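You operate a simulated robot arm through the tools that you are given. There is no shell and no other tool. Be economical: measure what you need, move in short steps, check, and stop when the job is done.

You run a simulated two-armed robot. Do the job below in one go: nothing can be reset, and whatever is moved stays where it is left.

TASK
Tape the red roll shut on the doffing cradle.
Fine: chock the roll first; green tape strip along its top, bubbles rubbed out with the blue press pad, pad back. Set down upright: yellow chock, blue press pad. What is to be rubbed or washed off counts as gone when no trace of it is left.

The check looks at the end state, three seconds after you hand in, the way a careful person would. Anything else that was tipped, shoved, dropped, spilled or broken makes it a failure.

THE ROBOT
Two 7-joint arms with fingered hands on one trunk, on a base that drives. Base frame: it is fixed to the floor where the robot stands at the start and does not move with it; the origin is under the middle of the robot, x ahead of it, y to its left, z up. Lengths are in m, angles in rad, forces in N, time in s.
The left shoulder is at the start at [0.07, 0.172, 1.277], the right one opposite. Places, roughly: green tape strip (12x4x3 cm) [1.1, -0.3, 0.9]. Payload 5 kg a hand.
The TCP of each hand is the grasp point between the finger pads, 0.043 m short of the fingertips. In the tool frame z runs along the fingers and y along their closing line. Largest opening 0.144 m; the body of the gripper starts 0.05 m behind the TCP. The gripper is a hand of 5 fingers: y runs from the thumb to the fingers, the wrist lies at [-0.021, -0.124, -0.221] in the tool frame.
Orientation is that of the tool frame in the base frame, as a unit quaternion [w, x, y, z]. With the fingers straight down and the wrist toward the robot, the tool's x, y and z point along [0, 1, 0], [1, 0, 0] and [0, 0, -1] of the base frame.

THE INTERFACE
- The arms move only by the tool play_rows. It takes "left_increments", "right_increments" or both (then of equal length, played together; a hand with none holds still); each is a list of rows, each an object (a shift or turn left out is 0) with "linear": the shift along the tool's x, y, z in m, a list of three; "angular": the turn, a rotation vector about the tool's x, y, z in rad, a list of three. In form: [{"linear": [dx, dy, dz], "angular": [rx, ry, rz]}, ...]. A call has 1 to 20 rows; each row is the pose to reach, as a shift and turn from the pose commanded when the call began, along the tool's axes at that moment. Rows are played at 5 a second. More than 0.05 m and 0.15 rad between two rows, and nothing of the call is played. A pose out of reach is approached as far as the arm can. The call stops where the force on the tool passes 70 N (or 10 N more than at its start, if that is more) or the arm is blocked; 0.2 s more then pass. In this call time passes only in rows, and 0.2 s behind the last. The reply holds the time, the measured pose of the TCP, the force on the tool along the base axes, the opening and the grip force, in the units named above and with some noise, with the torque about the TCP (base axes, N m) and any sound that the robot's microphone picked up, and new pictures: "views" is both (left out), scene, wrist or none (wrist: the cameras of the hands that moved).
- Cameras (640 x 400 px; columns grow to the right, rows downward): "scene" is now at [0.1345, -0.0269, 1.5171]; the picture's right is [-0.31, -0.95, 0.00], its down [-0.49, 0.16, -0.86] and it looks along [0.81, -0.26, -0.52] (base axes); focal length 282 px, centre (320, 200). "left" rides on the left gripper at [-0.086, -0.108, -0.168] in its tool frame; the picture's right is [-0.80, -0.28, 0.53], its down [0.54, -0.73, 0.42] and it looks along [0.27, 0.63, 0.73] (tool axes); focal length 275 px, centre (320, 200). "right" rides on the right gripper at [0.086, -0.108, -0.168] in its tool frame; the picture's right is [-0.80, 0.28, -0.53], its down [-0.54, -0.73, 0.42] and it looks along [-0.27, 0.63, 0.73] (tool axes); focal length 275 px, centre (320, 200). There is no depth. A picture from a camera that has moved, and an enlarged one, comes with that camera's place and axes in the base frame and with its lens.
- slide_trunk(by): slides the trunk up (or, below 0, down) by that many m; the arms and the scene camera ride with it, the base frame stays. It gives what a move gives, with no picture.
- roll_base(legs): drives the robot by 1 to 6 legs, each [ahead, left, turn to the left] in m, m and rad, along the robot's own axes; the way and the turn of a leg run together, so that a leg with both is an arc; at most 1.5 m and 3.142 rad a leg. The arms and the cameras ride along, it lands a little off, and it stops where it bumps. It gives what a move gives, and a new picture of the scene camera.
- move_fingers(index, middle, ring, little, thumb_bend, thumb_turn, hand): sets how far each is bent, from 0 (flat) to 1 (curled in); at 0.3 the hand is open as for a grip, at 0.7 the pads meet at the TCP. One left out holds its place. A second passes; each finger stops where it meets its share of the squeeze, and holds until it gets a number again. It is the only way to open and close the hand. It gives what a move gives, with no picture; readings hold the bend of each and the force on index, middle, ring, little, thumb and palm. thumb_turn goes from beside the hand (0) to across from the fingers (1), as for a grip.
- head_to(pan, tilt): turns the head with the scene camera to pan (to the left, within 1.501 rad either way) and tilt (down, from -0.506 to 1.204), counted from straight ahead of the robot. It gives what a move gives, and a new picture of the scene camera.
- enlarge(camera, box): a new picture of the part [left, top, right, bottom] of that camera's present view, enlarged. No time passes.
- close_job(): hands the job in; it is judged then, once.

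Work in short steps. Places have to be worked out from the pictures, the camera data and where the tool is seen: move nearer, look again, correct. Check each grasp and each placing, and mend what went wrong. You have 120 turns and 260 pictures in all, those below and enlarged ones among them. Open the grippers and draw the arms clear of the work before you hand the job in, unless the task says otherwise; then end with one line.

The tools are called after "Request:" as a command line: name --argument value ..., lists and objects as JSON in quotes. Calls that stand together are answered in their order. play_rows: Moves the arms, as the interface text tells. Its arguments: {"type":"object","properties":{"left_increments":{"type":"array","items":{"type":"object","properties":{"linear":{"type":"array","items":{"type":"number"}},"angular":{"type":"array","items":{"type":"number"}}}}},"right_increments":{"type":"array","items":{"type":"object","properties":{"linear":{"type":"array","items":{"type":"number"}},"angular":{"type":"array","items":{"type":"number"}}}}},"views":{"type":"string","enum":["both","scene","wrist","none"]}},"required":[]} The other tools are called the same way: slide_trunk (by) slides the trunk up or down; move_fingers (index, middle, ring, little, thumb_bend, thumb_turn, hand) moves the fingers one by one; roll_base (legs) drives the base; head_to (pan, tilt) turns the head that bears the scene camera; enlarge (camera, box) takes an enlarged picture of a part of a camera's view; close_job () hands the job in.

At the start:

```text
time_s: 0.0
left_eef_pos: [0.8218, 0.1364, 1.1567]
left_orientation: [0.0, 0.707, 0.707, 0.0]
left_contact_force: [-0.3, 0.1, -0.5]
left_wrist_torque: [0.05, -0.03, 0.0]
left_width: 0.1435
left_grip_force: 0.2
left_shape: jaw
left_bend: [0.3, 0.3, 0.3, 0.3, 0.3, 0.98]
left_finger forces: [0.0, 0.0, 0.0, 0.0, 0.0, 0.0]
right_eef_pos: [0.7318, -0.3974, 1.1717]
right_orientation: [0.0, 0.707, 0.707, 0.0]
right_contact_force: [-0.3, 0.4, 0.1]
right_wrist_torque: [-0.01, 0.0, 0.0]
right_width: 0.1436
right_grip_force: 0.0
right_shape: jaw
right_bend: [0.3, 0.3, 0.3, 0.3, 0.3, 0.98]
right_finger forces: [0.1, 0.1, 0.1, 0.0, 0.1, 0.0]
trunk travel left (down, up): [-0.375, 0.565]
robot x, y, heading: [-0.0004, 0.0016, -0.001]
head pan, tilt: [-0.311, 0.545]
```

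scene: 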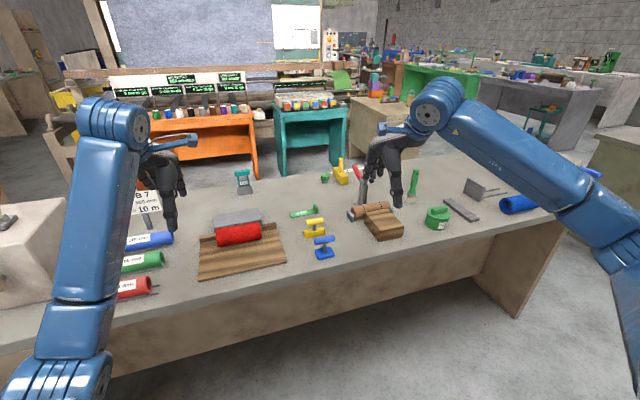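
right: 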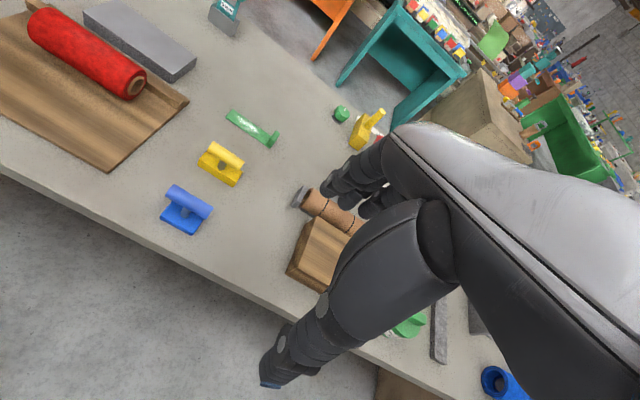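
left: 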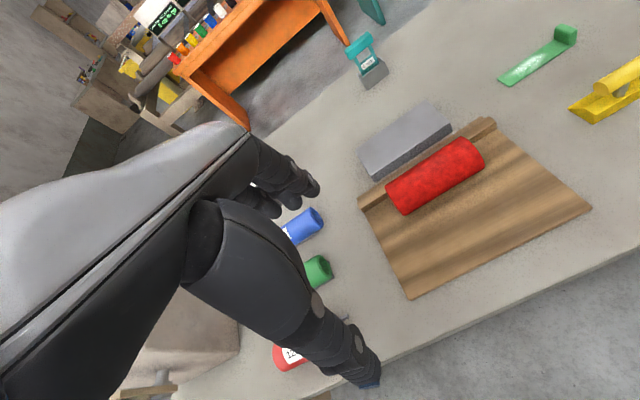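

I see the red roll on a wooden cradle, a green strip, a yellow chock and a blue pad. I'll enlarge the views to locate them.

Request:
enlarge --camera "scene" --box '[180, 150, 360, 290]'

Request:
enlarge --camera "right" --box '[120, 80, 400, 255]'

Request:
enlarge --camera "left" --box '[340, 0, 640, 300]'

```text
2.86 times, centred on (270, 220) of scene
camera zoom: at [0.1345, -0.0269, 1.5171], right [-0.31, -0.95, 0.0], down [-0.49, 0.16, -0.86], along [0.81, -0.26, -0.52], focal length 804 px, centre (463, 143)
```

zoom: 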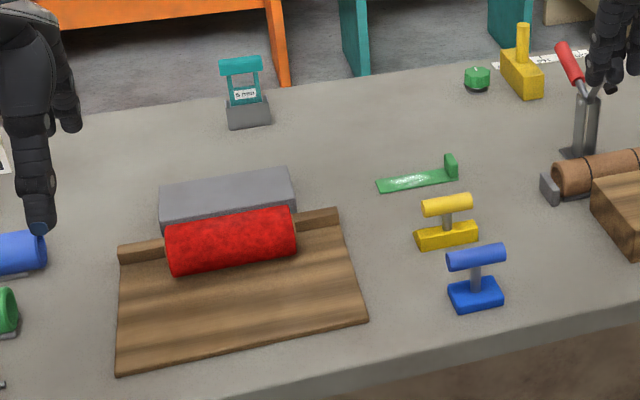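

```text
2.29 times, centred on (260, 168) of right
camera zoom: at [0.622, -0.3127, 1.3379], right [0.28, -0.8, 0.53], down [-0.73, -0.54, -0.42], along [0.63, -0.27, -0.73], focal length 629 px, centre (457, 274)
```

zoom: 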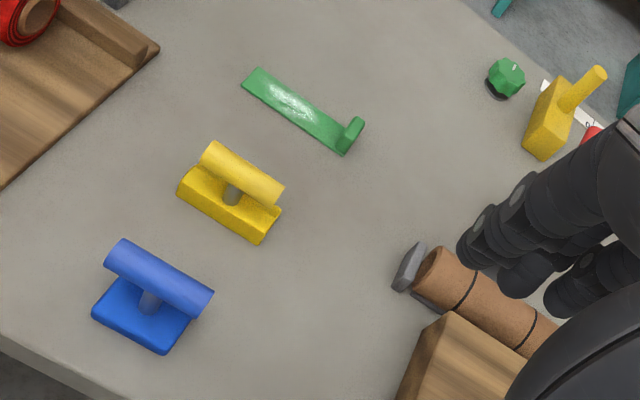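

```text
1.33 times, centred on (490, 150) of left
camera zoom: at [0.7143, 0.0495, 1.3255], right [-0.28, -0.8, -0.53], down [-0.73, 0.54, -0.42], along [0.63, 0.27, -0.73], focal length 367 px, centre (93, 267)
```

zoom: 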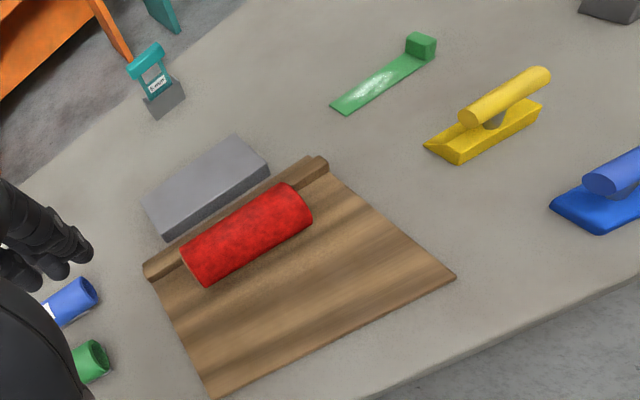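

Positions so far: roll about (0.95, 0.01) with its axis along y, strip (1.08, -0.26), chock (0.936, -0.262), pad (0.82, -0.263). First I'll move the left arm out of the way, up and to the left.

Request:
play_rows --left_increments '[{"linear": [0.02, -0.02, -0.03]}, {"linear": [0.05, -0.04, -0.06]}, {"linear": [0.08, -0.06, -0.09]}, {"linear": [0.11, -0.08, -0.1]}, {"linear": [0.14, -0.1, -0.1]}, {"linear": [0.17, -0.12, -0.1]}, {"linear": [0.2, -0.14, -0.1]}]' --views "scene"

Request:
roll_base --legs '[[0.0, -0.1, 0.0], [0.1, 0.0, 0.0]]'

```text
time_s: 1.6
left_eef_pos: [0.6826, 0.3373, 1.2588]
left_orientation: [0.001, 0.708, 0.706, 0.0]
left_contact_force: [-0.1, 0.5, -0.5]
left_wrist_torque: [-0.01, -0.01, -0.01]
left_width: 0.1437
left_grip_force: 0.0
left_shape: jaw
left_bend: [0.3, 0.3, 0.3, 0.3, 0.3, 0.98]
left_finger forces: [0.2, 0.0, 0.0, 0.1, 0.0, 0.0]
right_eef_pos: [0.7301, -0.3957, 1.173]
right_orientation: [0.001, 0.707, 0.707, 0.0]
right_contact_force: [-0.7, 0.1, 0.4]
right_wrist_torque: [-0.04, -0.07, -0.03]
right_width: 0.1435
right_grip_force: 0.1
right_shape: jaw
right_bend: [0.3, 0.3, 0.3, 0.3, 0.3, 0.98]
right_finger forces: [0.1, 0.0, 0.0, 0.1, 0.0, 0.1]
trunk travel left (down, up): [-0.375, 0.565]
robot x, y, heading: [-0.0039, -0.002, -0.001]
head pan, tilt: [-0.311, 0.545]
camera scene: at [0.133, -0.0247, 1.5173], right [-0.31, -0.95, 0.0], down [-0.49, 0.16, -0.86], along [0.81, -0.26, -0.52], focal length 282 px, centre (320, 200)
```

scene: 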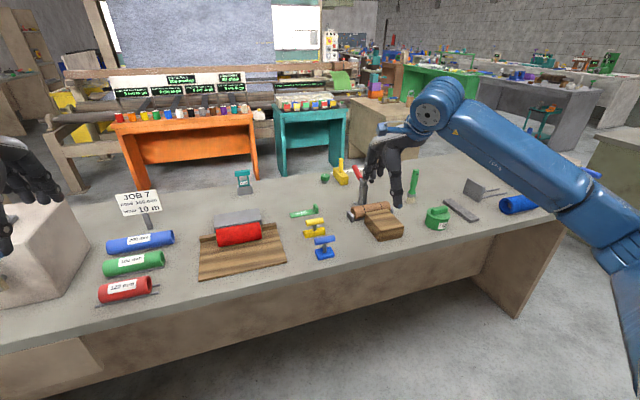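

```text
time_s: 3.5
left_eef_pos: [0.7818, 0.2343, 1.2581]
left_orientation: [0.0, 0.707, 0.707, 0.0]
left_contact_force: [1.0, 0.0, -0.3]
left_wrist_torque: [0.03, 0.03, 0.0]
left_width: 0.1439
left_grip_force: 0.1
left_shape: jaw
left_bend: [0.3, 0.3, 0.3, 0.3, 0.3, 0.98]
left_finger forces: [0.0, 0.0, 0.1, 0.0, 0.0, 0.0]
right_eef_pos: [0.8311, -0.5004, 1.1719]
right_orientation: [-0.001, 0.707, 0.707, -0.001]
right_contact_force: [-1.0, -0.8, -0.6]
right_wrist_torque: [0.0, 0.03, -0.01]
right_width: 0.1435
right_grip_force: 0.0
right_shape: jaw
right_bend: [0.3, 0.3, 0.3, 0.3, 0.3, 0.98]
right_finger forces: [0.1, 0.1, 0.0, 0.0, 0.0, 0.0]
trunk travel left (down, up): [-0.375, 0.565]
robot x, y, heading: [0.1003, -0.1009, 0.001]
head pan, tilt: [-0.311, 0.545]
camera scene: at [0.2336, -0.1288, 1.5172], right [-0.31, -0.95, 0.0], down [-0.49, 0.16, -0.86], along [0.81, -0.26, -0.52], focal length 282 px, centre (320, 200)
```

scene: 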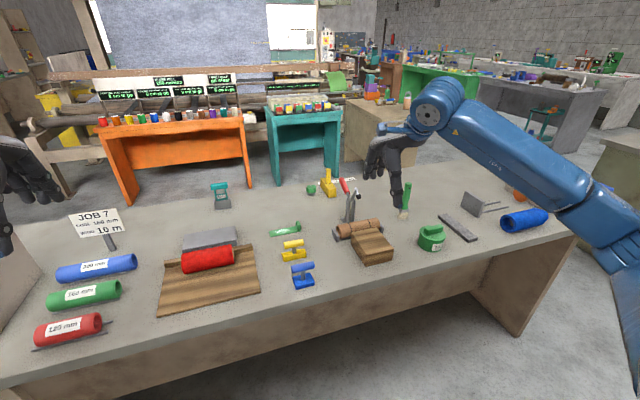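

The drive went cleanly. One more 0.1 m ahead, and I'll aim the head down at the work.

Request:
roll_base --legs '[[0.1, 0.0, 0.0]]'

Request:
head_to --pan 0.0 --tilt 0.8

```text
time_s: 4.7
left_eef_pos: [0.8832, 0.233, 1.2576]
left_orientation: [0.0, 0.708, 0.707, 0.0]
left_contact_force: [0.5, 0.0, -0.4]
left_wrist_torque: [-0.02, 0.02, 0.0]
left_width: 0.1439
left_grip_force: 0.0
left_shape: jaw
left_bend: [0.3, 0.3, 0.3, 0.3, 0.3, 0.98]
left_finger forces: [0.1, 0.1, 0.1, 0.0, 0.0, 0.0]
right_eef_pos: [0.9293, -0.4995, 1.1723]
right_orientation: [-0.001, 0.707, 0.707, 0.0]
right_contact_force: [0.7, 0.1, 0.1]
right_wrist_torque: [0.02, 0.03, -0.03]
right_width: 0.1439
right_grip_force: 0.1
right_shape: jaw
right_bend: [0.3, 0.3, 0.3, 0.3, 0.3, 0.98]
right_finger forces: [0.0, 0.1, 0.0, 0.0, 0.0, 0.1]
trunk travel left (down, up): [-0.375, 0.565]
robot x, y, heading: [0.1988, -0.1002, 0.004]
head pan, tilt: [-0.311, 0.545]
camera scene: at [0.333, -0.1279, 1.5172], right [-0.31, -0.95, 0.0], down [-0.49, 0.16, -0.86], along [0.81, -0.26, -0.52], focal length 282 px, centre (320, 200)
```

scene: 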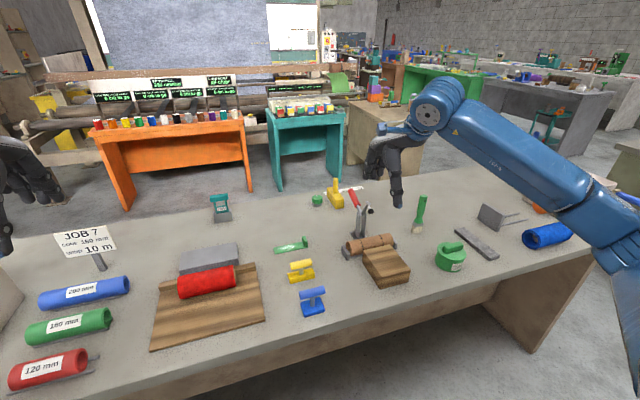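

```text
time_s: 5.5
left_eef_pos: [0.8834, 0.2338, 1.2569]
left_orientation: [-0.001, 0.707, 0.707, 0.001]
left_contact_force: [0.0, -0.1, 0.2]
left_wrist_torque: [-0.03, -0.01, 0.01]
left_width: 0.144
left_grip_force: 0.1
left_shape: jaw
left_bend: [0.3, 0.3, 0.3, 0.3, 0.3, 0.98]
left_finger forces: [0.1, 0.0, 0.1, 0.0, 0.0, 0.0]
right_eef_pos: [0.9312, -0.5006, 1.1715]
right_orientation: [0.0, 0.708, 0.707, -0.001]
right_contact_force: [0.9, -0.6, 0.1]
right_wrist_torque: [0.02, 0.01, -0.02]
right_width: 0.1438
right_grip_force: 0.0
right_shape: jaw
right_bend: [0.3, 0.3, 0.3, 0.3, 0.3, 0.98]
right_finger forces: [0.1, 0.1, 0.0, 0.0, 0.0, 0.1]
trunk travel left (down, up): [-0.375, 0.565]
robot x, y, heading: [0.1986, -0.1, -0.001]
head pan, tilt: [0.0, 0.799]
camera scene: at [0.3287, -0.1005, 1.4952], right [0.0, -1.0, 0.0], down [-0.72, 0.0, -0.7], along [0.7, 0.0, -0.72], focal length 282 px, centre (320, 200)
```

scene: 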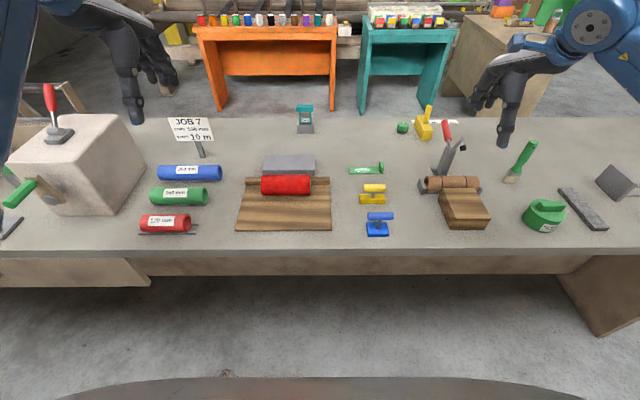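

Base is where I want it. Enlarging the work area with this square-on view.

Request:
enlarge --camera "scene" --box '[230, 145, 410, 245]'

Request:
enlarge --camera "left" --box '[300, 100, 640, 400]'

Request:
enlarge --camera "right" --box '[0, 50, 320, 250]'

```text
3.56 times, centred on (320, 195) of scene
camera zoom: at [0.3287, -0.1005, 1.4952], right [0.0, -1.0, 0.0], down [-0.72, 0.0, -0.7], along [0.7, 0.0, -0.72], focal length 1001 px, centre (320, 218)
```

zoom: 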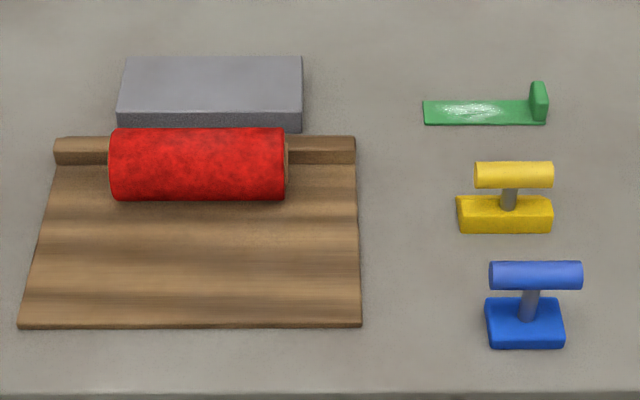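

```text
1.33 times, centred on (470, 250) of left
camera zoom: at [0.7757, 0.1469, 1.4254], right [-0.29, -0.8, -0.53], down [-0.72, 0.54, -0.42], along [0.63, 0.27, -0.73], focal length 367 px, centre (120, 133)
```

zoom: 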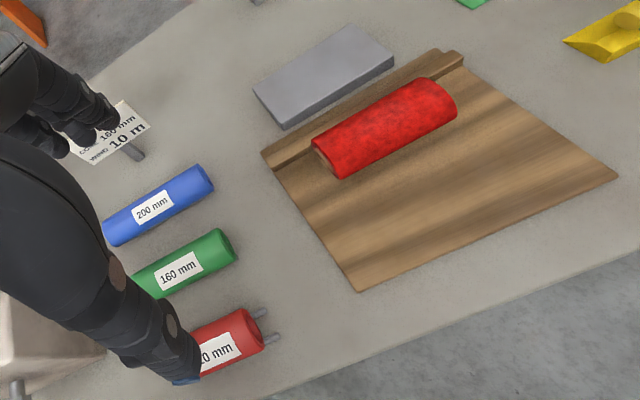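

```text
2.00 times, centred on (160, 150) of right
camera zoom: at [0.8206, -0.4148, 1.3377], right [0.28, -0.8, 0.53], down [-0.73, -0.54, -0.42], along [0.63, -0.27, -0.73], focal length 551 px, centre (640, 300)
```

zoom: 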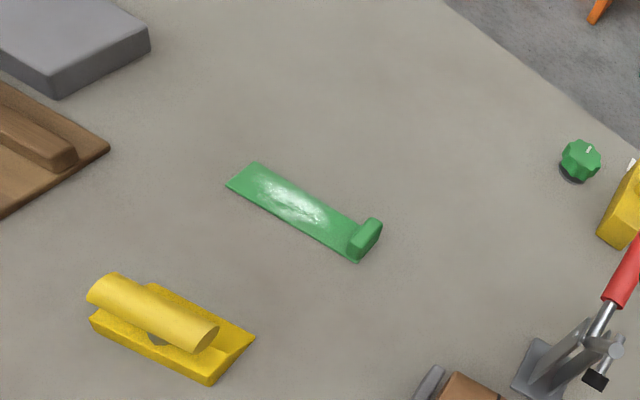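

Estimates: roll centre x≈0.984, y −0.07…0.086, R≈0.032, rail on its far side. The chock bar is at (0.95, −0.265, 0.91) and the pad bar at (0.832, −0.266, 0.915). I'll bring the right hand above the chock.

Request:
play_rows --right_increments '[{"linear": [0.047, 0.004, 0]}, {"linear": [0.094, 0.008, 0]}, {"linear": [0.141, 0.012, 0]}, {"linear": [0.188, 0.016, 0]}, {"linear": [0.235, 0.019, 0.0]}, {"linear": [0.235, 0.019, 0.04]}, {"linear": [0.235, 0.019, 0.08]}, {"linear": [0.235, 0.019, 0.12]}]' --views "both"

```text
time_s: 7.3
left_eef_pos: [0.8836, 0.2343, 1.2576]
left_orientation: [0.001, 0.708, 0.707, 0.0]
left_contact_force: [0.8, 1.2, 0.0]
left_wrist_torque: [0.01, 0.05, -0.01]
left_width: 0.1436
left_grip_force: 0.0
left_shape: jaw
left_bend: [0.3, 0.3, 0.3, 0.3, 0.3, 0.98]
left_finger forces: [0.0, 0.0, 0.1, 0.1, 0.1, 0.1]
right_eef_pos: [0.9492, -0.264, 1.0524]
right_orientation: [0.001, 0.708, 0.707, 0.0]
right_contact_force: [0.7, -0.1, 0.2]
right_wrist_torque: [-0.02, 0.02, -0.03]
right_width: 0.1438
right_grip_force: 0.0
right_shape: jaw
right_bend: [0.3, 0.3, 0.3, 0.3, 0.3, 0.97]
right_finger forces: [0.0, 0.0, 0.1, 0.0, 0.0, 0.0]
trunk travel left (down, up): [-0.375, 0.565]
robot x, y, heading: [0.199, -0.1023, -0.004]
head pan, tilt: [0.0, 0.799]
camera scene: at [0.3289, -0.0999, 1.4952], right [0.0, -1.0, 0.0], down [-0.72, 0.0, -0.7], along [0.7, 0.0, -0.72], focal length 282 px, centre (320, 200)
camera right: at [0.8393, -0.1785, 1.2177], right [0.28, -0.8, 0.53], down [-0.73, -0.54, -0.42], along [0.63, -0.27, -0.73], focal length 275 px, centre (320, 200)
```

scene: 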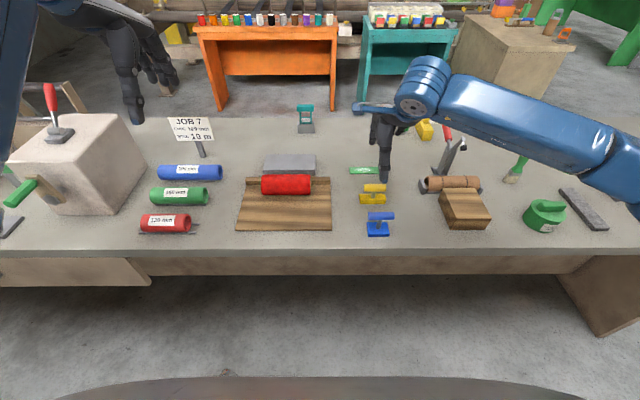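
right: 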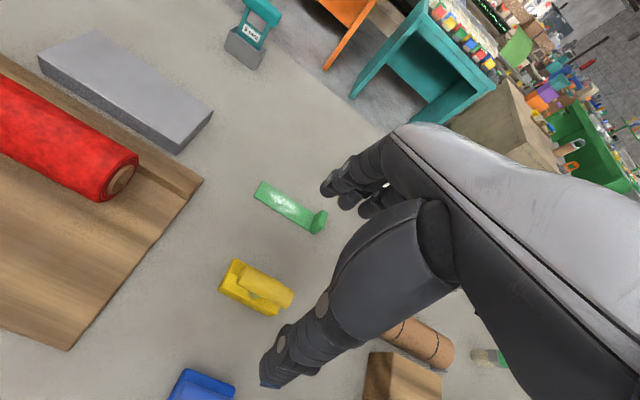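

Hand is above the chock. Enlarging both views to refine the bar's location.

Request:
enlarge --camera "right" --box '[160, 150, 360, 400]'

Request:
enlarge --camera "scene" --box '[330, 120, 430, 250]'

```text
1.60 times, centred on (260, 275) of right
camera zoom: at [0.8393, -0.1785, 1.2177], right [0.28, -0.8, 0.53], down [-0.73, -0.54, -0.42], along [0.63, -0.27, -0.73], focal length 440 px, centre (416, 80)
```

zoom: 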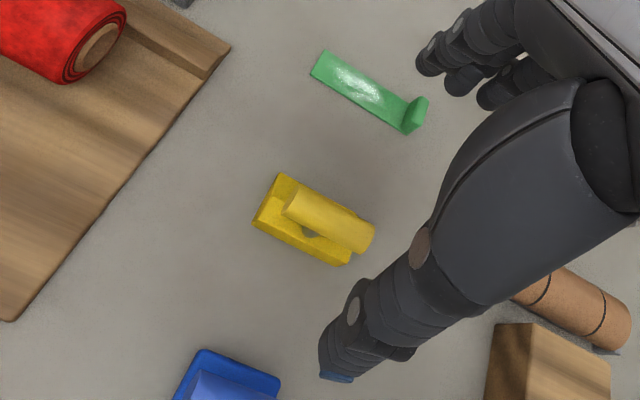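

```text
3.08 times, centred on (380, 185) of scene
camera zoom: at [0.3289, -0.0999, 1.4952], right [0.0, -1.0, 0.0], down [-0.72, 0.0, -0.7], along [0.7, 0.0, -0.72], focal length 866 px, centre (135, 246)
```

zoom: 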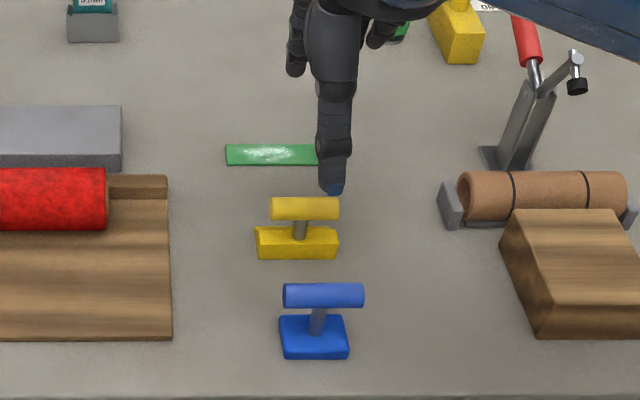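

Bar is about (0.947, −0.267, 0.911), nearer the thick side of a wedge whose thin edge faces +x. I'll partly close the hand to clear the pad, then descend in steps.

Request:
move_fingers --hand "right" --index 0.45 --middle 0.45 --ring 0.45 --little 0.45 --thumb_bend 0.45 --thumb_turn 1.0

Request:
play_rows --right_increments '[{"linear": [-0.003, -0.002, 0.03]}, {"linear": [-0.003, -0.002, 0.06]}, {"linear": [-0.003, -0.002, 0.085]}]' --views "both"

```text
time_s: 8.3
left_eef_pos: [0.883, 0.2336, 1.2582]
left_orientation: [0.001, 0.707, 0.707, -0.001]
left_contact_force: [0.1, -0.1, -0.1]
left_wrist_torque: [0.02, 0.03, -0.01]
left_width: 0.144
left_grip_force: 0.0
left_shape: jaw
left_bend: [0.3, 0.3, 0.3, 0.3, 0.3, 0.98]
left_finger forces: [0.0, 0.1, 0.0, 0.0, 0.0, 0.0]
right_eef_pos: [0.9493, -0.2636, 1.0516]
right_orientation: [-0.001, 0.708, 0.707, -0.001]
right_contact_force: [-0.3, -0.9, 0.0]
right_wrist_torque: [-0.02, -0.02, 0.01]
right_width: 0.0969
right_grip_force: 0.1
right_shape: fingers
right_bend: [0.45, 0.45, 0.45, 0.45, 0.45, 0.99]
right_finger forces: [0.0, 0.0, 0.1, 0.1, 0.1, 0.0]
trunk travel left (down, up): [-0.375, 0.565]
robot x, y, heading: [0.2004, -0.1006, -0.001]
head pan, tilt: [0.0, 0.799]
```

```text
time_s: 9.1
left_eef_pos: [0.882, 0.2333, 1.2578]
left_orientation: [0.0, 0.707, 0.707, 0.0]
left_contact_force: [0.1, -0.1, 0.6]
left_wrist_torque: [-0.05, -0.02, 0.0]
left_width: 0.1435
left_grip_force: 0.1
left_shape: jaw
left_bend: [0.3, 0.3, 0.3, 0.3, 0.3, 0.98]
left_finger forces: [0.0, 0.1, 0.0, 0.0, 0.0, 0.0]
right_eef_pos: [0.9463, -0.2678, 0.9669]
right_orientation: [-0.001, 0.708, 0.706, 0.0]
right_contact_force: [-0.1, 0.0, 0.6]
right_wrist_torque: [-0.01, 0.01, 0.0]
right_width: 0.0967
right_grip_force: 0.1
right_shape: fingers
right_bend: [0.45, 0.45, 0.45, 0.45, 0.45, 0.99]
right_finger forces: [0.0, 0.1, 0.0, 0.0, 0.0, 0.1]
trunk travel left (down, up): [-0.375, 0.565]
robot x, y, heading: [0.1998, -0.0977, -0.004]
head pan, tilt: [0.0, 0.799]
camera scene: at [0.3285, -0.1005, 1.4952], right [0.0, -1.0, 0.0], down [-0.72, 0.0, -0.7], along [0.7, 0.0, -0.72], focal length 282 px, centre (320, 200)
camera right: at [0.8376, -0.1826, 1.1329], right [0.28, -0.8, 0.53], down [-0.73, -0.54, -0.42], along [0.63, -0.27, -0.73], focal length 275 px, centre (320, 200)
```

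scene: 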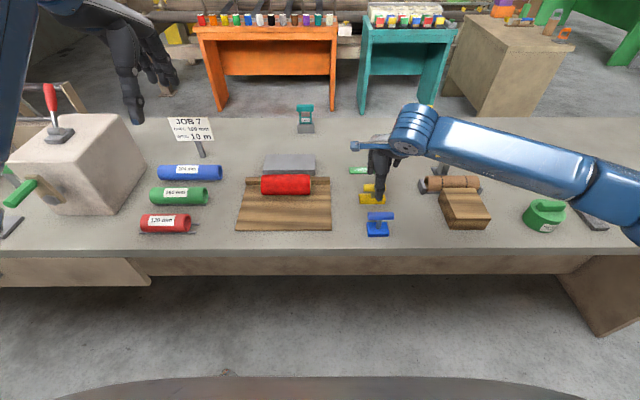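
right: 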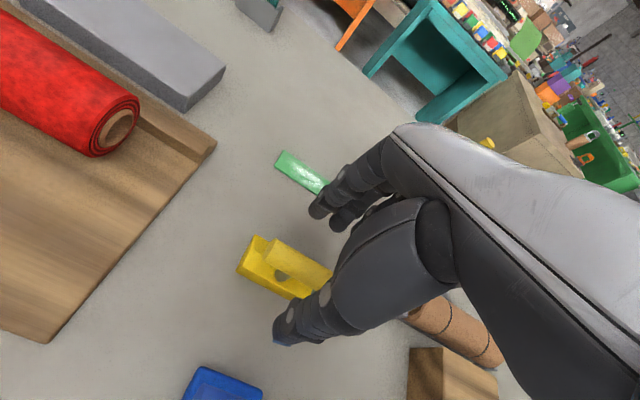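

Thumb is near side of the bar, fingers far side. Lowering 3.5 cm more and closing.

Request:
play_rows --right_increments '[{"linear": [0, 0.0, 0.02]}, {"linear": [0, 0.0, 0.035]}]' --views "none"

Request:
enlarge --camera "scene" --box '[330, 120, 430, 250]'

Request:
move_fingers --hand "right" --index 0.7 --middle 0.7 --ring 0.7 --little 0.7 --thumb_bend 0.7

Request:
enlarge --camera "scene" --box '[330, 120, 430, 250]'

Request:
enlarge --camera "right" --box '[160, 150, 360, 400]'

```text
time_s: 9.7
left_eef_pos: [0.8824, 0.2327, 1.2573]
left_orientation: [0.001, 0.708, 0.706, 0.0]
left_contact_force: [-0.1, -0.5, 0.6]
left_wrist_torque: [0.01, 0.01, 0.0]
left_width: 0.1438
left_grip_force: 0.0
left_shape: jaw
left_bend: [0.3, 0.3, 0.3, 0.3, 0.3, 0.98]
left_finger forces: [0.0, 0.0, 0.0, 0.0, 0.1, 0.1]
right_eef_pos: [0.9471, -0.2674, 0.931]
right_orientation: [0.0, 0.708, 0.706, -0.002]
right_contact_force: [0.8, 0.5, 0.1]
right_wrist_torque: [0.01, -0.01, 0.03]
right_width: 0.0969
right_grip_force: 0.1
right_shape: fingers
right_bend: [0.45, 0.45, 0.45, 0.45, 0.45, 0.99]
right_finger forces: [0.0, 0.0, 0.0, 0.0, 0.0, 0.1]
trunk travel left (down, up): [-0.375, 0.565]
robot x, y, heading: [0.1982, -0.0995, -0.004]
head pan, tilt: [0.0, 0.799]
```

```text
3.08 times, centred on (380, 185) of scene
camera zoom: at [0.3284, -0.1005, 1.4952], right [0.0, -1.0, 0.0], down [-0.72, 0.0, -0.7], along [0.7, 0.0, -0.72], focal length 866 px, centre (135, 246)
```

zoom: 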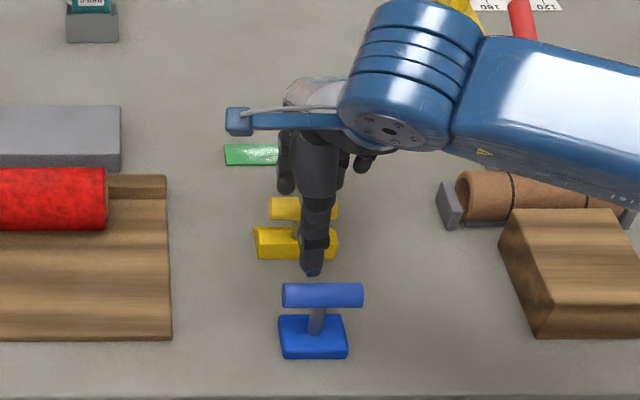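

```text
time_s: 10.7
left_eef_pos: [0.8827, 0.2335, 1.2583]
left_orientation: [0.0, 0.708, 0.706, 0.0]
left_contact_force: [0.1, 0.0, 0.7]
left_wrist_torque: [-0.02, -0.01, 0.03]
left_width: 0.1437
left_grip_force: 0.1
left_shape: jaw
left_bend: [0.3, 0.3, 0.3, 0.3, 0.3, 0.98]
left_finger forces: [0.0, 0.0, 0.0, 0.0, 0.1, 0.0]
right_eef_pos: [0.9481, -0.2675, 0.9322]
right_orientation: [0.0, 0.708, 0.707, 0.0]
right_contact_force: [-0.6, -0.4, -0.7]
right_wrist_torque: [-0.01, 0.02, 0.01]
right_width: 0.0177
right_grip_force: 4.5
right_shape: fingers
right_bend: [0.68, 0.69, 0.7, 0.7, 0.67, 1.0]
right_finger forces: [3.3, 1.8, 0.6, 0.0, 4.9, 0.0]
trunk travel left (down, up): [-0.375, 0.565]
robot x, y, heading: [0.2014, -0.102, -0.005]
head pan, tilt: [0.0, 0.799]
```

```text
3.08 times, centred on (380, 185) of scene
camera zoom: at [0.3284, -0.1004, 1.4952], right [0.0, -1.0, 0.0], down [-0.72, 0.0, -0.7], along [0.7, 0.0, -0.72], focal length 866 px, centre (135, 246)
```

zoom: 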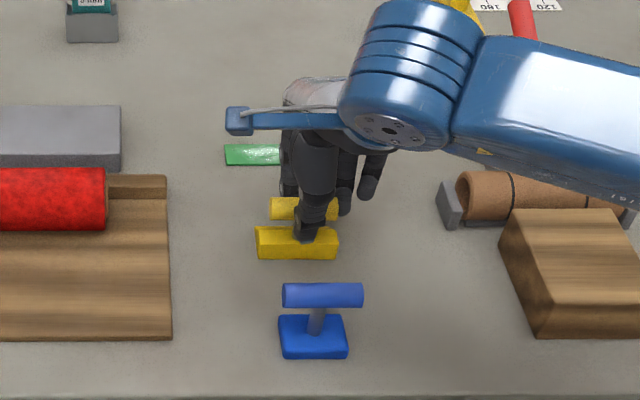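

```text
1.60 times, centred on (260, 275) of right
camera zoom: at [0.8378, -0.1828, 1.0975], right [0.28, -0.8, 0.53], down [-0.73, -0.54, -0.42], along [0.63, -0.27, -0.73], focal length 440 px, centre (416, 80)
```

zoom: 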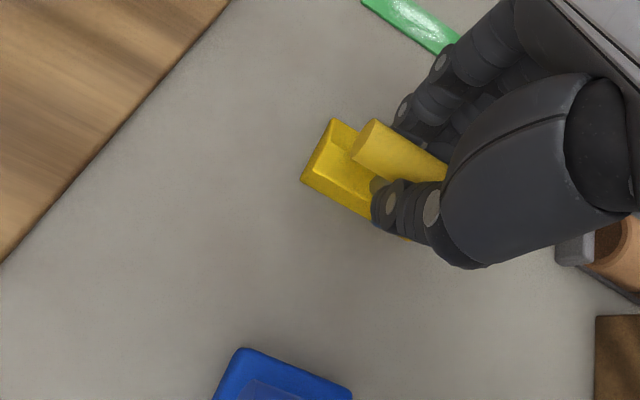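

Grip registers on index, middle and thumb. I'll squeeze a bit harder and lift 2 cm to test.

Request:
move_fingers --hand "right" --index 0.85 --middle 0.85 --ring 0.85 --little 0.7 --thumb_bend 0.85

Request:
play_rows --right_increments '[{"linear": [0, 0.0, -0.01]}, {"linear": [0, 0.0, -0.03]}]' --views "both"

```text
time_s: 11.7
left_eef_pos: [0.8833, 0.233, 1.258]
left_orientation: [0.0, 0.708, 0.706, -0.001]
left_contact_force: [-0.8, -0.2, -1.0]
left_wrist_torque: [-0.01, -0.06, 0.0]
left_width: 0.1439
left_grip_force: 0.1
left_shape: jaw
left_bend: [0.3, 0.3, 0.3, 0.3, 0.3, 0.98]
left_finger forces: [0.1, 0.1, 0.0, 0.0, 0.1, 0.0]
right_eef_pos: [0.9466, -0.2682, 0.9319]
right_orientation: [-0.001, 0.708, 0.706, 0.0]
right_contact_force: [0.2, 0.3, -1.8]
right_wrist_torque: [-0.02, -0.01, -0.01]
right_width: 0.0129
right_grip_force: 20.3
right_shape: fingers
right_bend: [0.74, 0.73, 0.85, 0.7, 0.72, 1.0]
right_finger forces: [10.6, 7.5, 0.0, 0.0, 21.9, 0.0]
trunk travel left (down, up): [-0.375, 0.565]
robot x, y, heading: [0.2009, -0.1011, -0.003]
head pan, tilt: [0.0, 0.799]
```

```text
time_s: 12.3
left_eef_pos: [0.8818, 0.2335, 1.2578]
left_orientation: [0.0, 0.708, 0.706, 0.0]
left_contact_force: [0.5, -0.4, 0.4]
left_wrist_torque: [0.0, -0.03, 0.0]
left_width: 0.1441
left_grip_force: 0.0
left_shape: jaw
left_bend: [0.3, 0.3, 0.3, 0.3, 0.3, 0.98]
left_finger forces: [0.0, 0.0, 0.1, 0.0, 0.1, 0.0]
right_eef_pos: [0.9467, -0.2688, 0.9629]
right_orientation: [0.0, 0.708, 0.706, 0.001]
right_contact_force: [-1.3, -0.5, -1.9]
right_wrist_torque: [0.0, -0.01, -0.01]
right_width: 0.0126
right_grip_force: 19.7
right_shape: fingers
right_bend: [0.74, 0.73, 0.85, 0.7, 0.72, 1.0]
right_finger forces: [10.6, 7.6, 0.0, 0.0, 21.9, 0.1]
trunk travel left (down, up): [-0.375, 0.565]
robot x, y, heading: [0.199, -0.1036, 0.001]
head pan, tilt: [0.0, 0.799]
camera scene: at [0.3278, -0.1, 1.4952], right [0.0, -1.0, 0.0], down [-0.72, 0.0, -0.7], along [0.7, 0.0, -0.72], focal length 282 px, centre (320, 200)
camera right: at [0.8374, -0.1824, 1.1283], right [0.28, -0.8, 0.53], down [-0.73, -0.54, -0.42], along [0.63, -0.27, -0.73], focal length 275 px, centre (320, 200)
```

scene: 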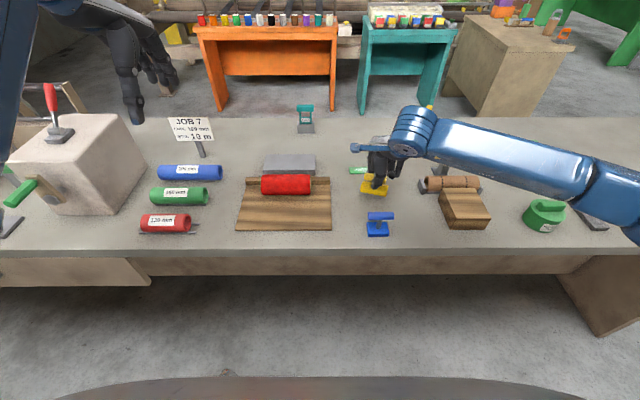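
right: 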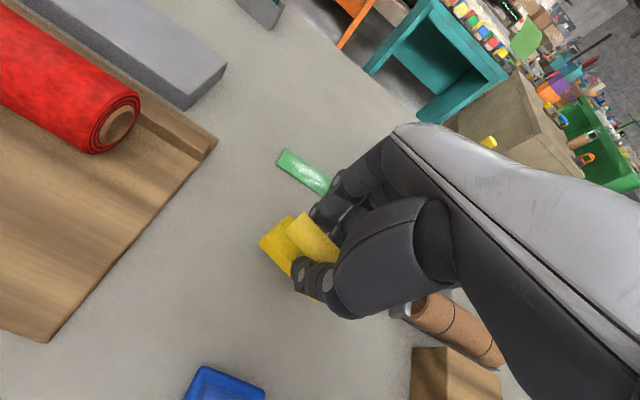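

Chock is held and lifted. I'll raise it further, then carry it over to in front of the roll (bar x≈0.905, y≈0.008).

Request:
play_rows --right_increments '[{"linear": [0, 0.0, -0.03]}, {"linear": [0.02, -0.01, -0.05]}, {"linear": [0.065, -0.02, -0.05]}, {"linear": [0.11, -0.03, -0.05]}, {"linear": [0.155, -0.042, -0.05]}, {"linear": [0.2, -0.042, -0.05]}, {"linear": [0.24, -0.042, -0.05]}, {"linear": [0.276, -0.042, -0.05]}]' --views "both"

Request:
enlarge --camera "scene" --box '[230, 145, 410, 245]'

```text
time_s: 14.1
left_eef_pos: [0.8842, 0.2359, 1.2572]
left_orientation: [0.0, 0.707, 0.707, -0.002]
left_contact_force: [-0.2, 0.2, -0.3]
left_wrist_torque: [-0.07, -0.01, -0.03]
left_width: 0.1436
left_grip_force: 0.0
left_shape: jaw
left_bend: [0.3, 0.3, 0.3, 0.3, 0.3, 0.98]
left_finger forces: [0.0, 0.0, 0.0, 0.0, 0.1, 0.1]
right_eef_pos: [0.9059, 0.0102, 1.0113]
right_orientation: [0.0, 0.708, 0.706, 0.0]
right_contact_force: [0.0, 0.2, -0.8]
right_wrist_torque: [-0.05, 0.0, 0.01]
right_width: 0.0129
right_grip_force: 19.5
right_shape: fingers
right_bend: [0.74, 0.73, 0.85, 0.7, 0.72, 1.0]
right_finger forces: [10.8, 7.2, 0.1, 0.0, 21.6, 0.0]
trunk travel left (down, up): [-0.375, 0.565]
robot x, y, heading: [0.1996, -0.1007, -0.001]
head pan, tilt: [0.0, 0.799]
camera scene: at [0.3284, -0.098, 1.4951], right [0.0, -1.0, 0.0], down [-0.72, 0.0, -0.7], along [0.7, 0.0, -0.72], focal length 282 px, centre (320, 200)
camera right: at [0.7959, 0.0948, 1.1771], right [0.28, -0.8, 0.54], down [-0.73, -0.54, -0.42], along [0.63, -0.27, -0.73], focal length 275 px, centre (320, 200)
```

scene: 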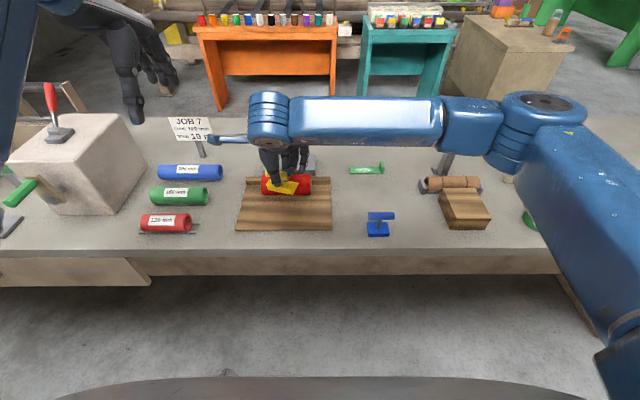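
right: 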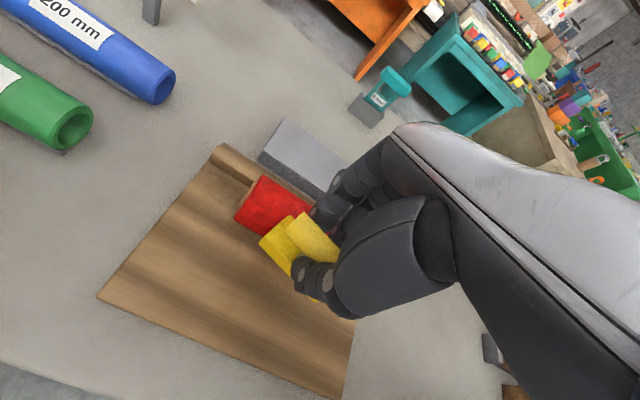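

```text
3.56 times, centred on (320, 195) of scene
camera zoom: at [0.3284, -0.098, 1.4951], right [0.0, -1.0, 0.0], down [-0.72, 0.0, -0.7], along [0.7, 0.0, -0.72], focal length 1001 px, centre (320, 218)
```

zoom: 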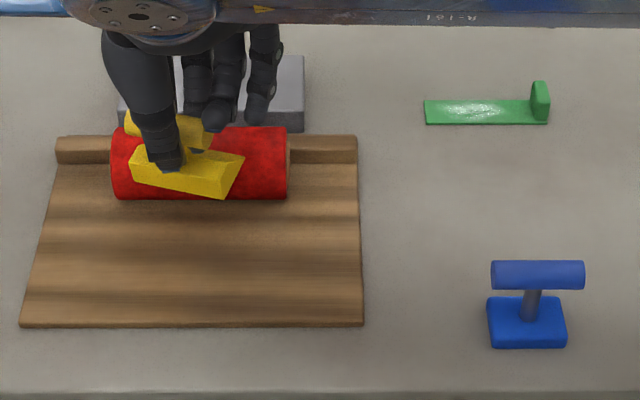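

The chock appears turned in the grip. Enlarging to tell yaw from droop.

Request:
enlarge --camera "scene" --box '[250, 165, 320, 215]'

Request:
enlarge --camera "right" --box '[220, 150, 380, 330]'

Request:
enlarge --camera "left" --box '[440, 80, 640, 260]'

```text
8.00 times, centred on (285, 190) of scene
camera zoom: at [0.3284, -0.098, 1.4951], right [0.0, -1.0, 0.0], down [-0.72, 0.0, -0.7], along [0.7, 0.0, -0.72], focal length 2253 px, centre (600, 280)
```

zoom: 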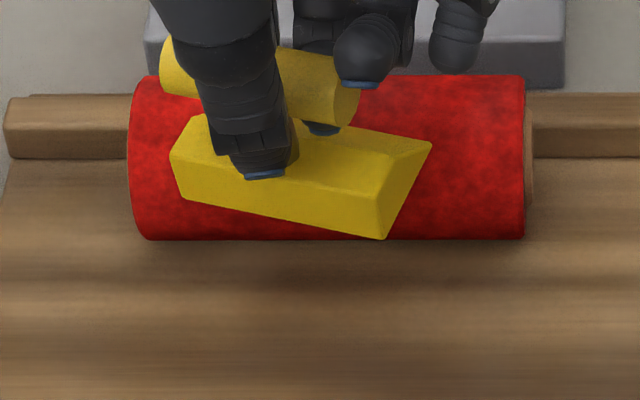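

```text
2.22 times, centred on (300, 240) of right
camera zoom: at [0.7959, 0.0948, 1.1771], right [0.28, -0.8, 0.54], down [-0.73, -0.54, -0.42], along [0.63, -0.27, -0.73], focal length 612 px, centre (364, 111)
```

zoom: 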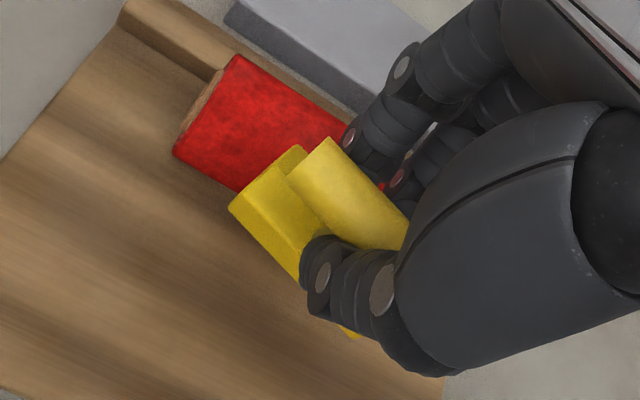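

```text
2.22 times, centred on (540, 170) of left
camera zoom: at [0.7754, 0.1491, 1.4251], right [-0.29, -0.8, -0.53], down [-0.72, 0.54, -0.42], along [0.63, 0.26, -0.73], focal length 612 px, centre (-169, 267)
```

zoom: 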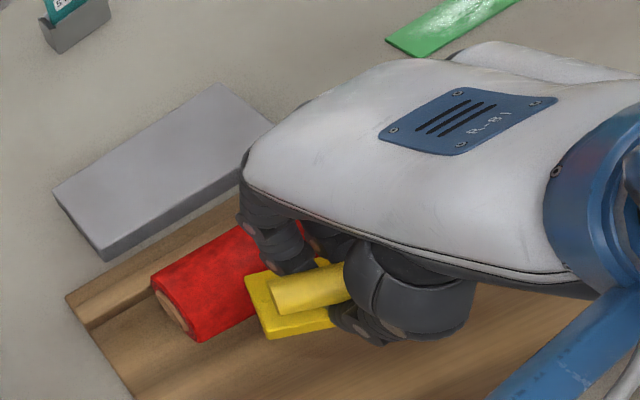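

It's mostly yaw, about 18° clockwise. I'll counter-rotate the hand by 0.31 rad, then lower partway.

Request:
play_rows --right_increments '[{"linear": [0, 0, 0], "angular": [0, 0, -0.1]}, {"linear": [0, 0, 0], "angular": [0, 0, -0.2]}, {"linear": [0, 0, 0.01], "angular": [0, 0, -0.31]}, {"linear": [0, 0, 0.04], "angular": [0, 0, -0.31]}]' --views "none"

Request:
enlarge --camera "scene" --box '[250, 165, 320, 215]'

Request:
enlarge --camera "right" --box '[160, 150, 380, 330]'

```text
time_s: 15.1
left_eef_pos: [0.8833, 0.2319, 1.2575]
left_orientation: [0.001, 0.708, 0.707, 0.0]
left_contact_force: [0.1, 0.2, 0.0]
left_wrist_torque: [0.01, 0.01, 0.0]
left_width: 0.1439
left_grip_force: 0.1
left_shape: jaw
left_bend: [0.3, 0.3, 0.3, 0.3, 0.3, 0.98]
left_finger forces: [0.0, 0.0, 0.2, 0.0, 0.0, 0.0]
right_eef_pos: [0.9066, 0.0081, 0.9707]
right_orientation: [0.0, 0.59, 0.807, 0.001]
right_contact_force: [0.8, 0.1, -0.5]
right_wrist_torque: [0.0, 0.02, -0.02]
right_width: 0.0124
right_grip_force: 19.0
right_shape: fingers
right_bend: [0.74, 0.73, 0.85, 0.7, 0.72, 1.0]
right_finger forces: [10.9, 6.9, 0.0, 0.0, 21.5, 0.1]
trunk travel left (down, up): [-0.375, 0.565]
robot x, y, heading: [0.2009, -0.1027, -0.002]
head pan, tilt: [0.0, 0.799]
```

```text
8.00 times, centred on (285, 190) of scene
camera zoom: at [0.3289, -0.0999, 1.4952], right [0.0, -1.0, 0.0], down [-0.72, 0.0, -0.7], along [0.7, 0.0, -0.72], focal length 2253 px, centre (600, 280)
```

zoom: 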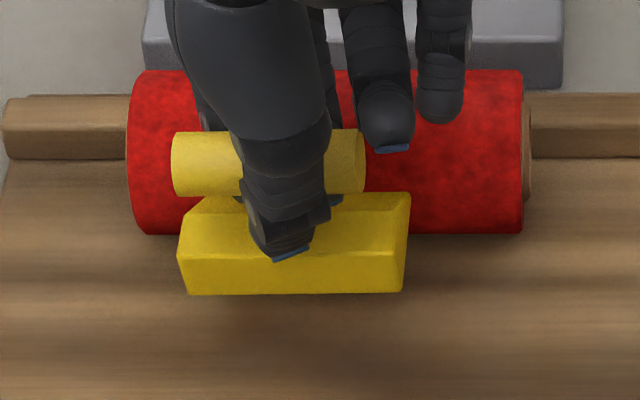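

```text
2.22 times, centred on (270, 240) of right
camera zoom: at [0.776, 0.0564, 1.1378], right [0.51, -0.67, 0.53], down [-0.53, -0.74, -0.42], along [0.68, -0.06, -0.73], focal length 612 px, centre (431, 111)
```

zoom: 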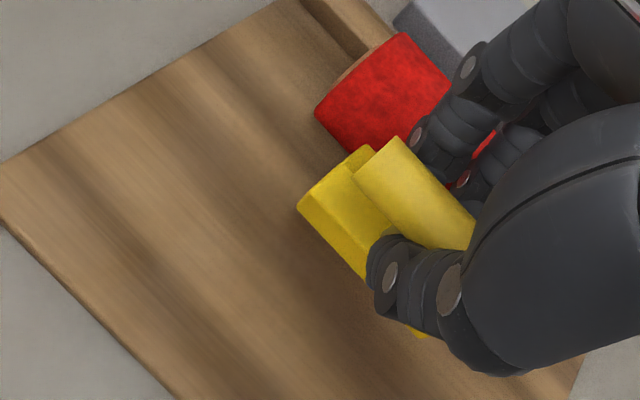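

Aligned nicely. The unused ring and little fingers hang near the roll, so I'll curl them in, then lower until contact.

Request:
move_fingers --hand "right" --ring 1.0 --little 1.0

Request:
play_rows --right_increments '[{"linear": [0, 0, 0.015]}, {"linear": [0, 0, 0.02]}, {"linear": [0, 0, 0.024]}, {"linear": [0, 0, 0.027]}]' --views "none"

Request:
enlarge --camera "scene" --box '[250, 165, 320, 215]'

Request:
enlarge --camera "right" --box '[160, 150, 380, 330]'

```text
time_s: 16.1
left_eef_pos: [0.8831, 0.2332, 1.2583]
left_orientation: [0.0, 0.708, 0.706, -0.001]
left_contact_force: [-0.4, 0.0, 0.4]
left_wrist_torque: [0.03, 0.0, -0.01]
left_width: 0.1436
left_grip_force: 0.0
left_shape: jaw
left_bend: [0.3, 0.3, 0.3, 0.3, 0.3, 0.98]
left_finger forces: [0.0, 0.0, 0.1, 0.1, 0.1, 0.0]
right_eef_pos: [0.9065, 0.0087, 0.9714]
right_orientation: [0.0, 0.591, 0.807, 0.001]
right_contact_force: [0.0, 0.3, -0.6]
right_wrist_torque: [0.0, 0.02, 0.0]
right_width: 0.0128
right_grip_force: 19.3
right_shape: fingers
right_bend: [0.74, 0.73, 1.0, 1.0, 0.72, 1.0]
right_finger forces: [11.0, 6.9, 0.1, 0.0, 21.4, 0.0]
trunk travel left (down, up): [-0.375, 0.565]
robot x, y, heading: [0.1974, -0.1011, -0.0]
head pan, tilt: [0.0, 0.799]
```

```text
time_s: 17.1
left_eef_pos: [0.8834, 0.2327, 1.2587]
left_orientation: [0.0, 0.708, 0.706, 0.0]
left_contact_force: [0.3, 1.1, -0.3]
left_wrist_torque: [0.0, 0.0, 0.01]
left_width: 0.1438
left_grip_force: 0.1
left_shape: jaw
left_bend: [0.3, 0.3, 0.3, 0.3, 0.3, 0.98]
left_finger forces: [0.1, 0.1, 0.1, 0.1, 0.0, 0.0]
right_eef_pos: [0.9052, 0.0084, 0.9452]
right_orientation: [0.0, 0.591, 0.806, 0.0]
right_contact_force: [0.0, 0.8, -1.0]
right_wrist_torque: [0.0, 0.05, 0.02]
right_width: 0.0128
right_grip_force: 19.2
right_shape: fingers
right_bend: [0.74, 0.73, 1.0, 1.0, 0.72, 1.0]
right_finger forces: [11.1, 6.9, 0.1, 0.1, 21.4, 0.1]
trunk travel left (down, up): [-0.375, 0.565]
robot x, y, heading: [0.1987, -0.104, -0.003]
head pan, tilt: [0.0, 0.799]
```

```text
8.00 times, centred on (285, 190) of scene
camera zoom: at [0.3286, -0.1002, 1.4951], right [0.0, -1.0, 0.0], down [-0.72, 0.0, -0.7], along [0.7, 0.0, -0.72], focal length 2253 px, centre (600, 280)
```

zoom: 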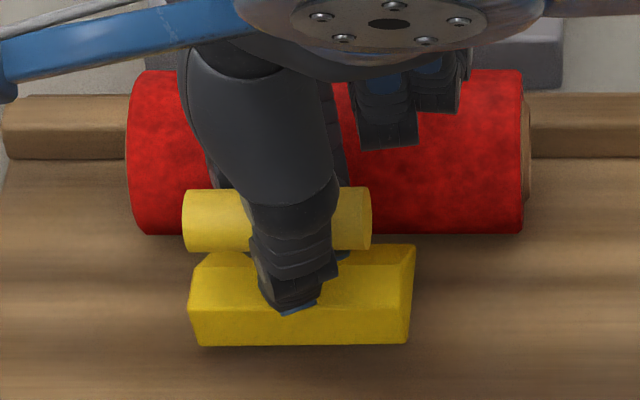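

```text
2.22 times, centred on (270, 240) of right
camera zoom: at [0.7756, 0.0562, 1.1106], right [0.51, -0.67, 0.53], down [-0.53, -0.74, -0.42], along [0.68, -0.07, -0.73], focal length 612 px, centre (431, 111)
```

zoom: 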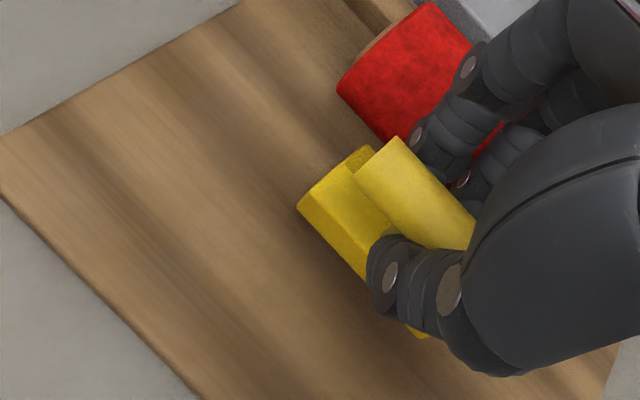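

No contact yet. Lowering further in small steps.

Request:
play_rows --right_increments '[{"linear": [0, 0, 0.003]}, {"linear": [0, 0, 0.005]}, {"linear": [0, 0, 0.007]}, {"linear": [0, 0, 0.009]}]' --views "none"

Request:
enlarge --camera "scene" --box '[250, 165, 320, 215]'

```text
time_s: 18.1
left_eef_pos: [0.8823, 0.2336, 1.2567]
left_orientation: [-0.001, 0.707, 0.707, 0.0]
left_contact_force: [-0.1, -0.9, 0.3]
left_wrist_torque: [0.01, 0.0, 0.03]
left_width: 0.1438
left_grip_force: 0.1
left_shape: jaw
left_bend: [0.3, 0.3, 0.3, 0.3, 0.3, 0.98]
left_finger forces: [0.1, 0.1, 0.0, 0.0, 0.0, 0.0]
right_eef_pos: [0.905, 0.0076, 0.9355]
right_orientation: [-0.001, 0.591, 0.807, 0.0]
right_contact_force: [-0.3, -0.7, 1.5]
right_wrist_torque: [0.0, 0.0, -0.03]
right_width: 0.0125
right_grip_force: 20.2
right_shape: fingers
right_bend: [0.74, 0.73, 1.0, 1.0, 0.72, 1.0]
right_finger forces: [11.2, 7.3, 0.0, 0.1, 21.7, 0.0]
trunk travel left (down, up): [-0.375, 0.565]
robot x, y, heading: [0.1997, -0.0976, -0.003]
head pan, tilt: [0.0, 0.799]
```

```text
8.00 times, centred on (285, 190) of scene
camera zoom: at [0.3281, -0.1004, 1.4953], right [0.0, -1.0, 0.0], down [-0.72, 0.0, -0.7], along [0.7, 0.0, -0.72], focal length 2253 px, centre (600, 280)
```

zoom: 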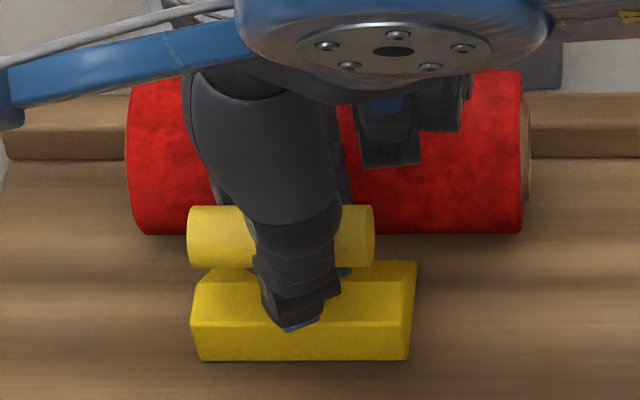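

Contact is just starting (+1.5 N). 2 mm more to confirm.

Request:
play_rows --right_increments '[{"linear": [0, 0, 0.001]}, {"linear": [0, 0, 0.002]}]' --views "none"

```text
time_s: 18.7
left_eef_pos: [0.8818, 0.2333, 1.2572]
left_orientation: [0.0, 0.708, 0.707, 0.0]
left_contact_force: [0.3, -0.6, -0.3]
left_wrist_torque: [-0.01, 0.03, 0.02]
left_width: 0.1436
left_grip_force: 0.1
left_shape: jaw
left_bend: [0.3, 0.3, 0.3, 0.3, 0.3, 0.98]
left_finger forces: [0.0, 0.0, 0.1, 0.0, 0.0, 0.1]
right_eef_pos: [0.9057, 0.0077, 0.9349]
right_orientation: [0.001, 0.59, 0.807, 0.001]
right_contact_force: [0.2, -4.8, 7.3]
right_wrist_torque: [-0.01, 0.01, -0.01]
right_width: 0.0125
right_grip_force: 20.1
right_shape: fingers
right_bend: [0.74, 0.73, 1.0, 1.0, 0.72, 1.0]
right_finger forces: [11.4, 7.4, 0.0, 0.0, 22.3, 0.0]
trunk travel left (down, up): [-0.375, 0.565]
robot x, y, heading: [0.1982, -0.1032, -0.001]
head pan, tilt: [0.0, 0.799]
```

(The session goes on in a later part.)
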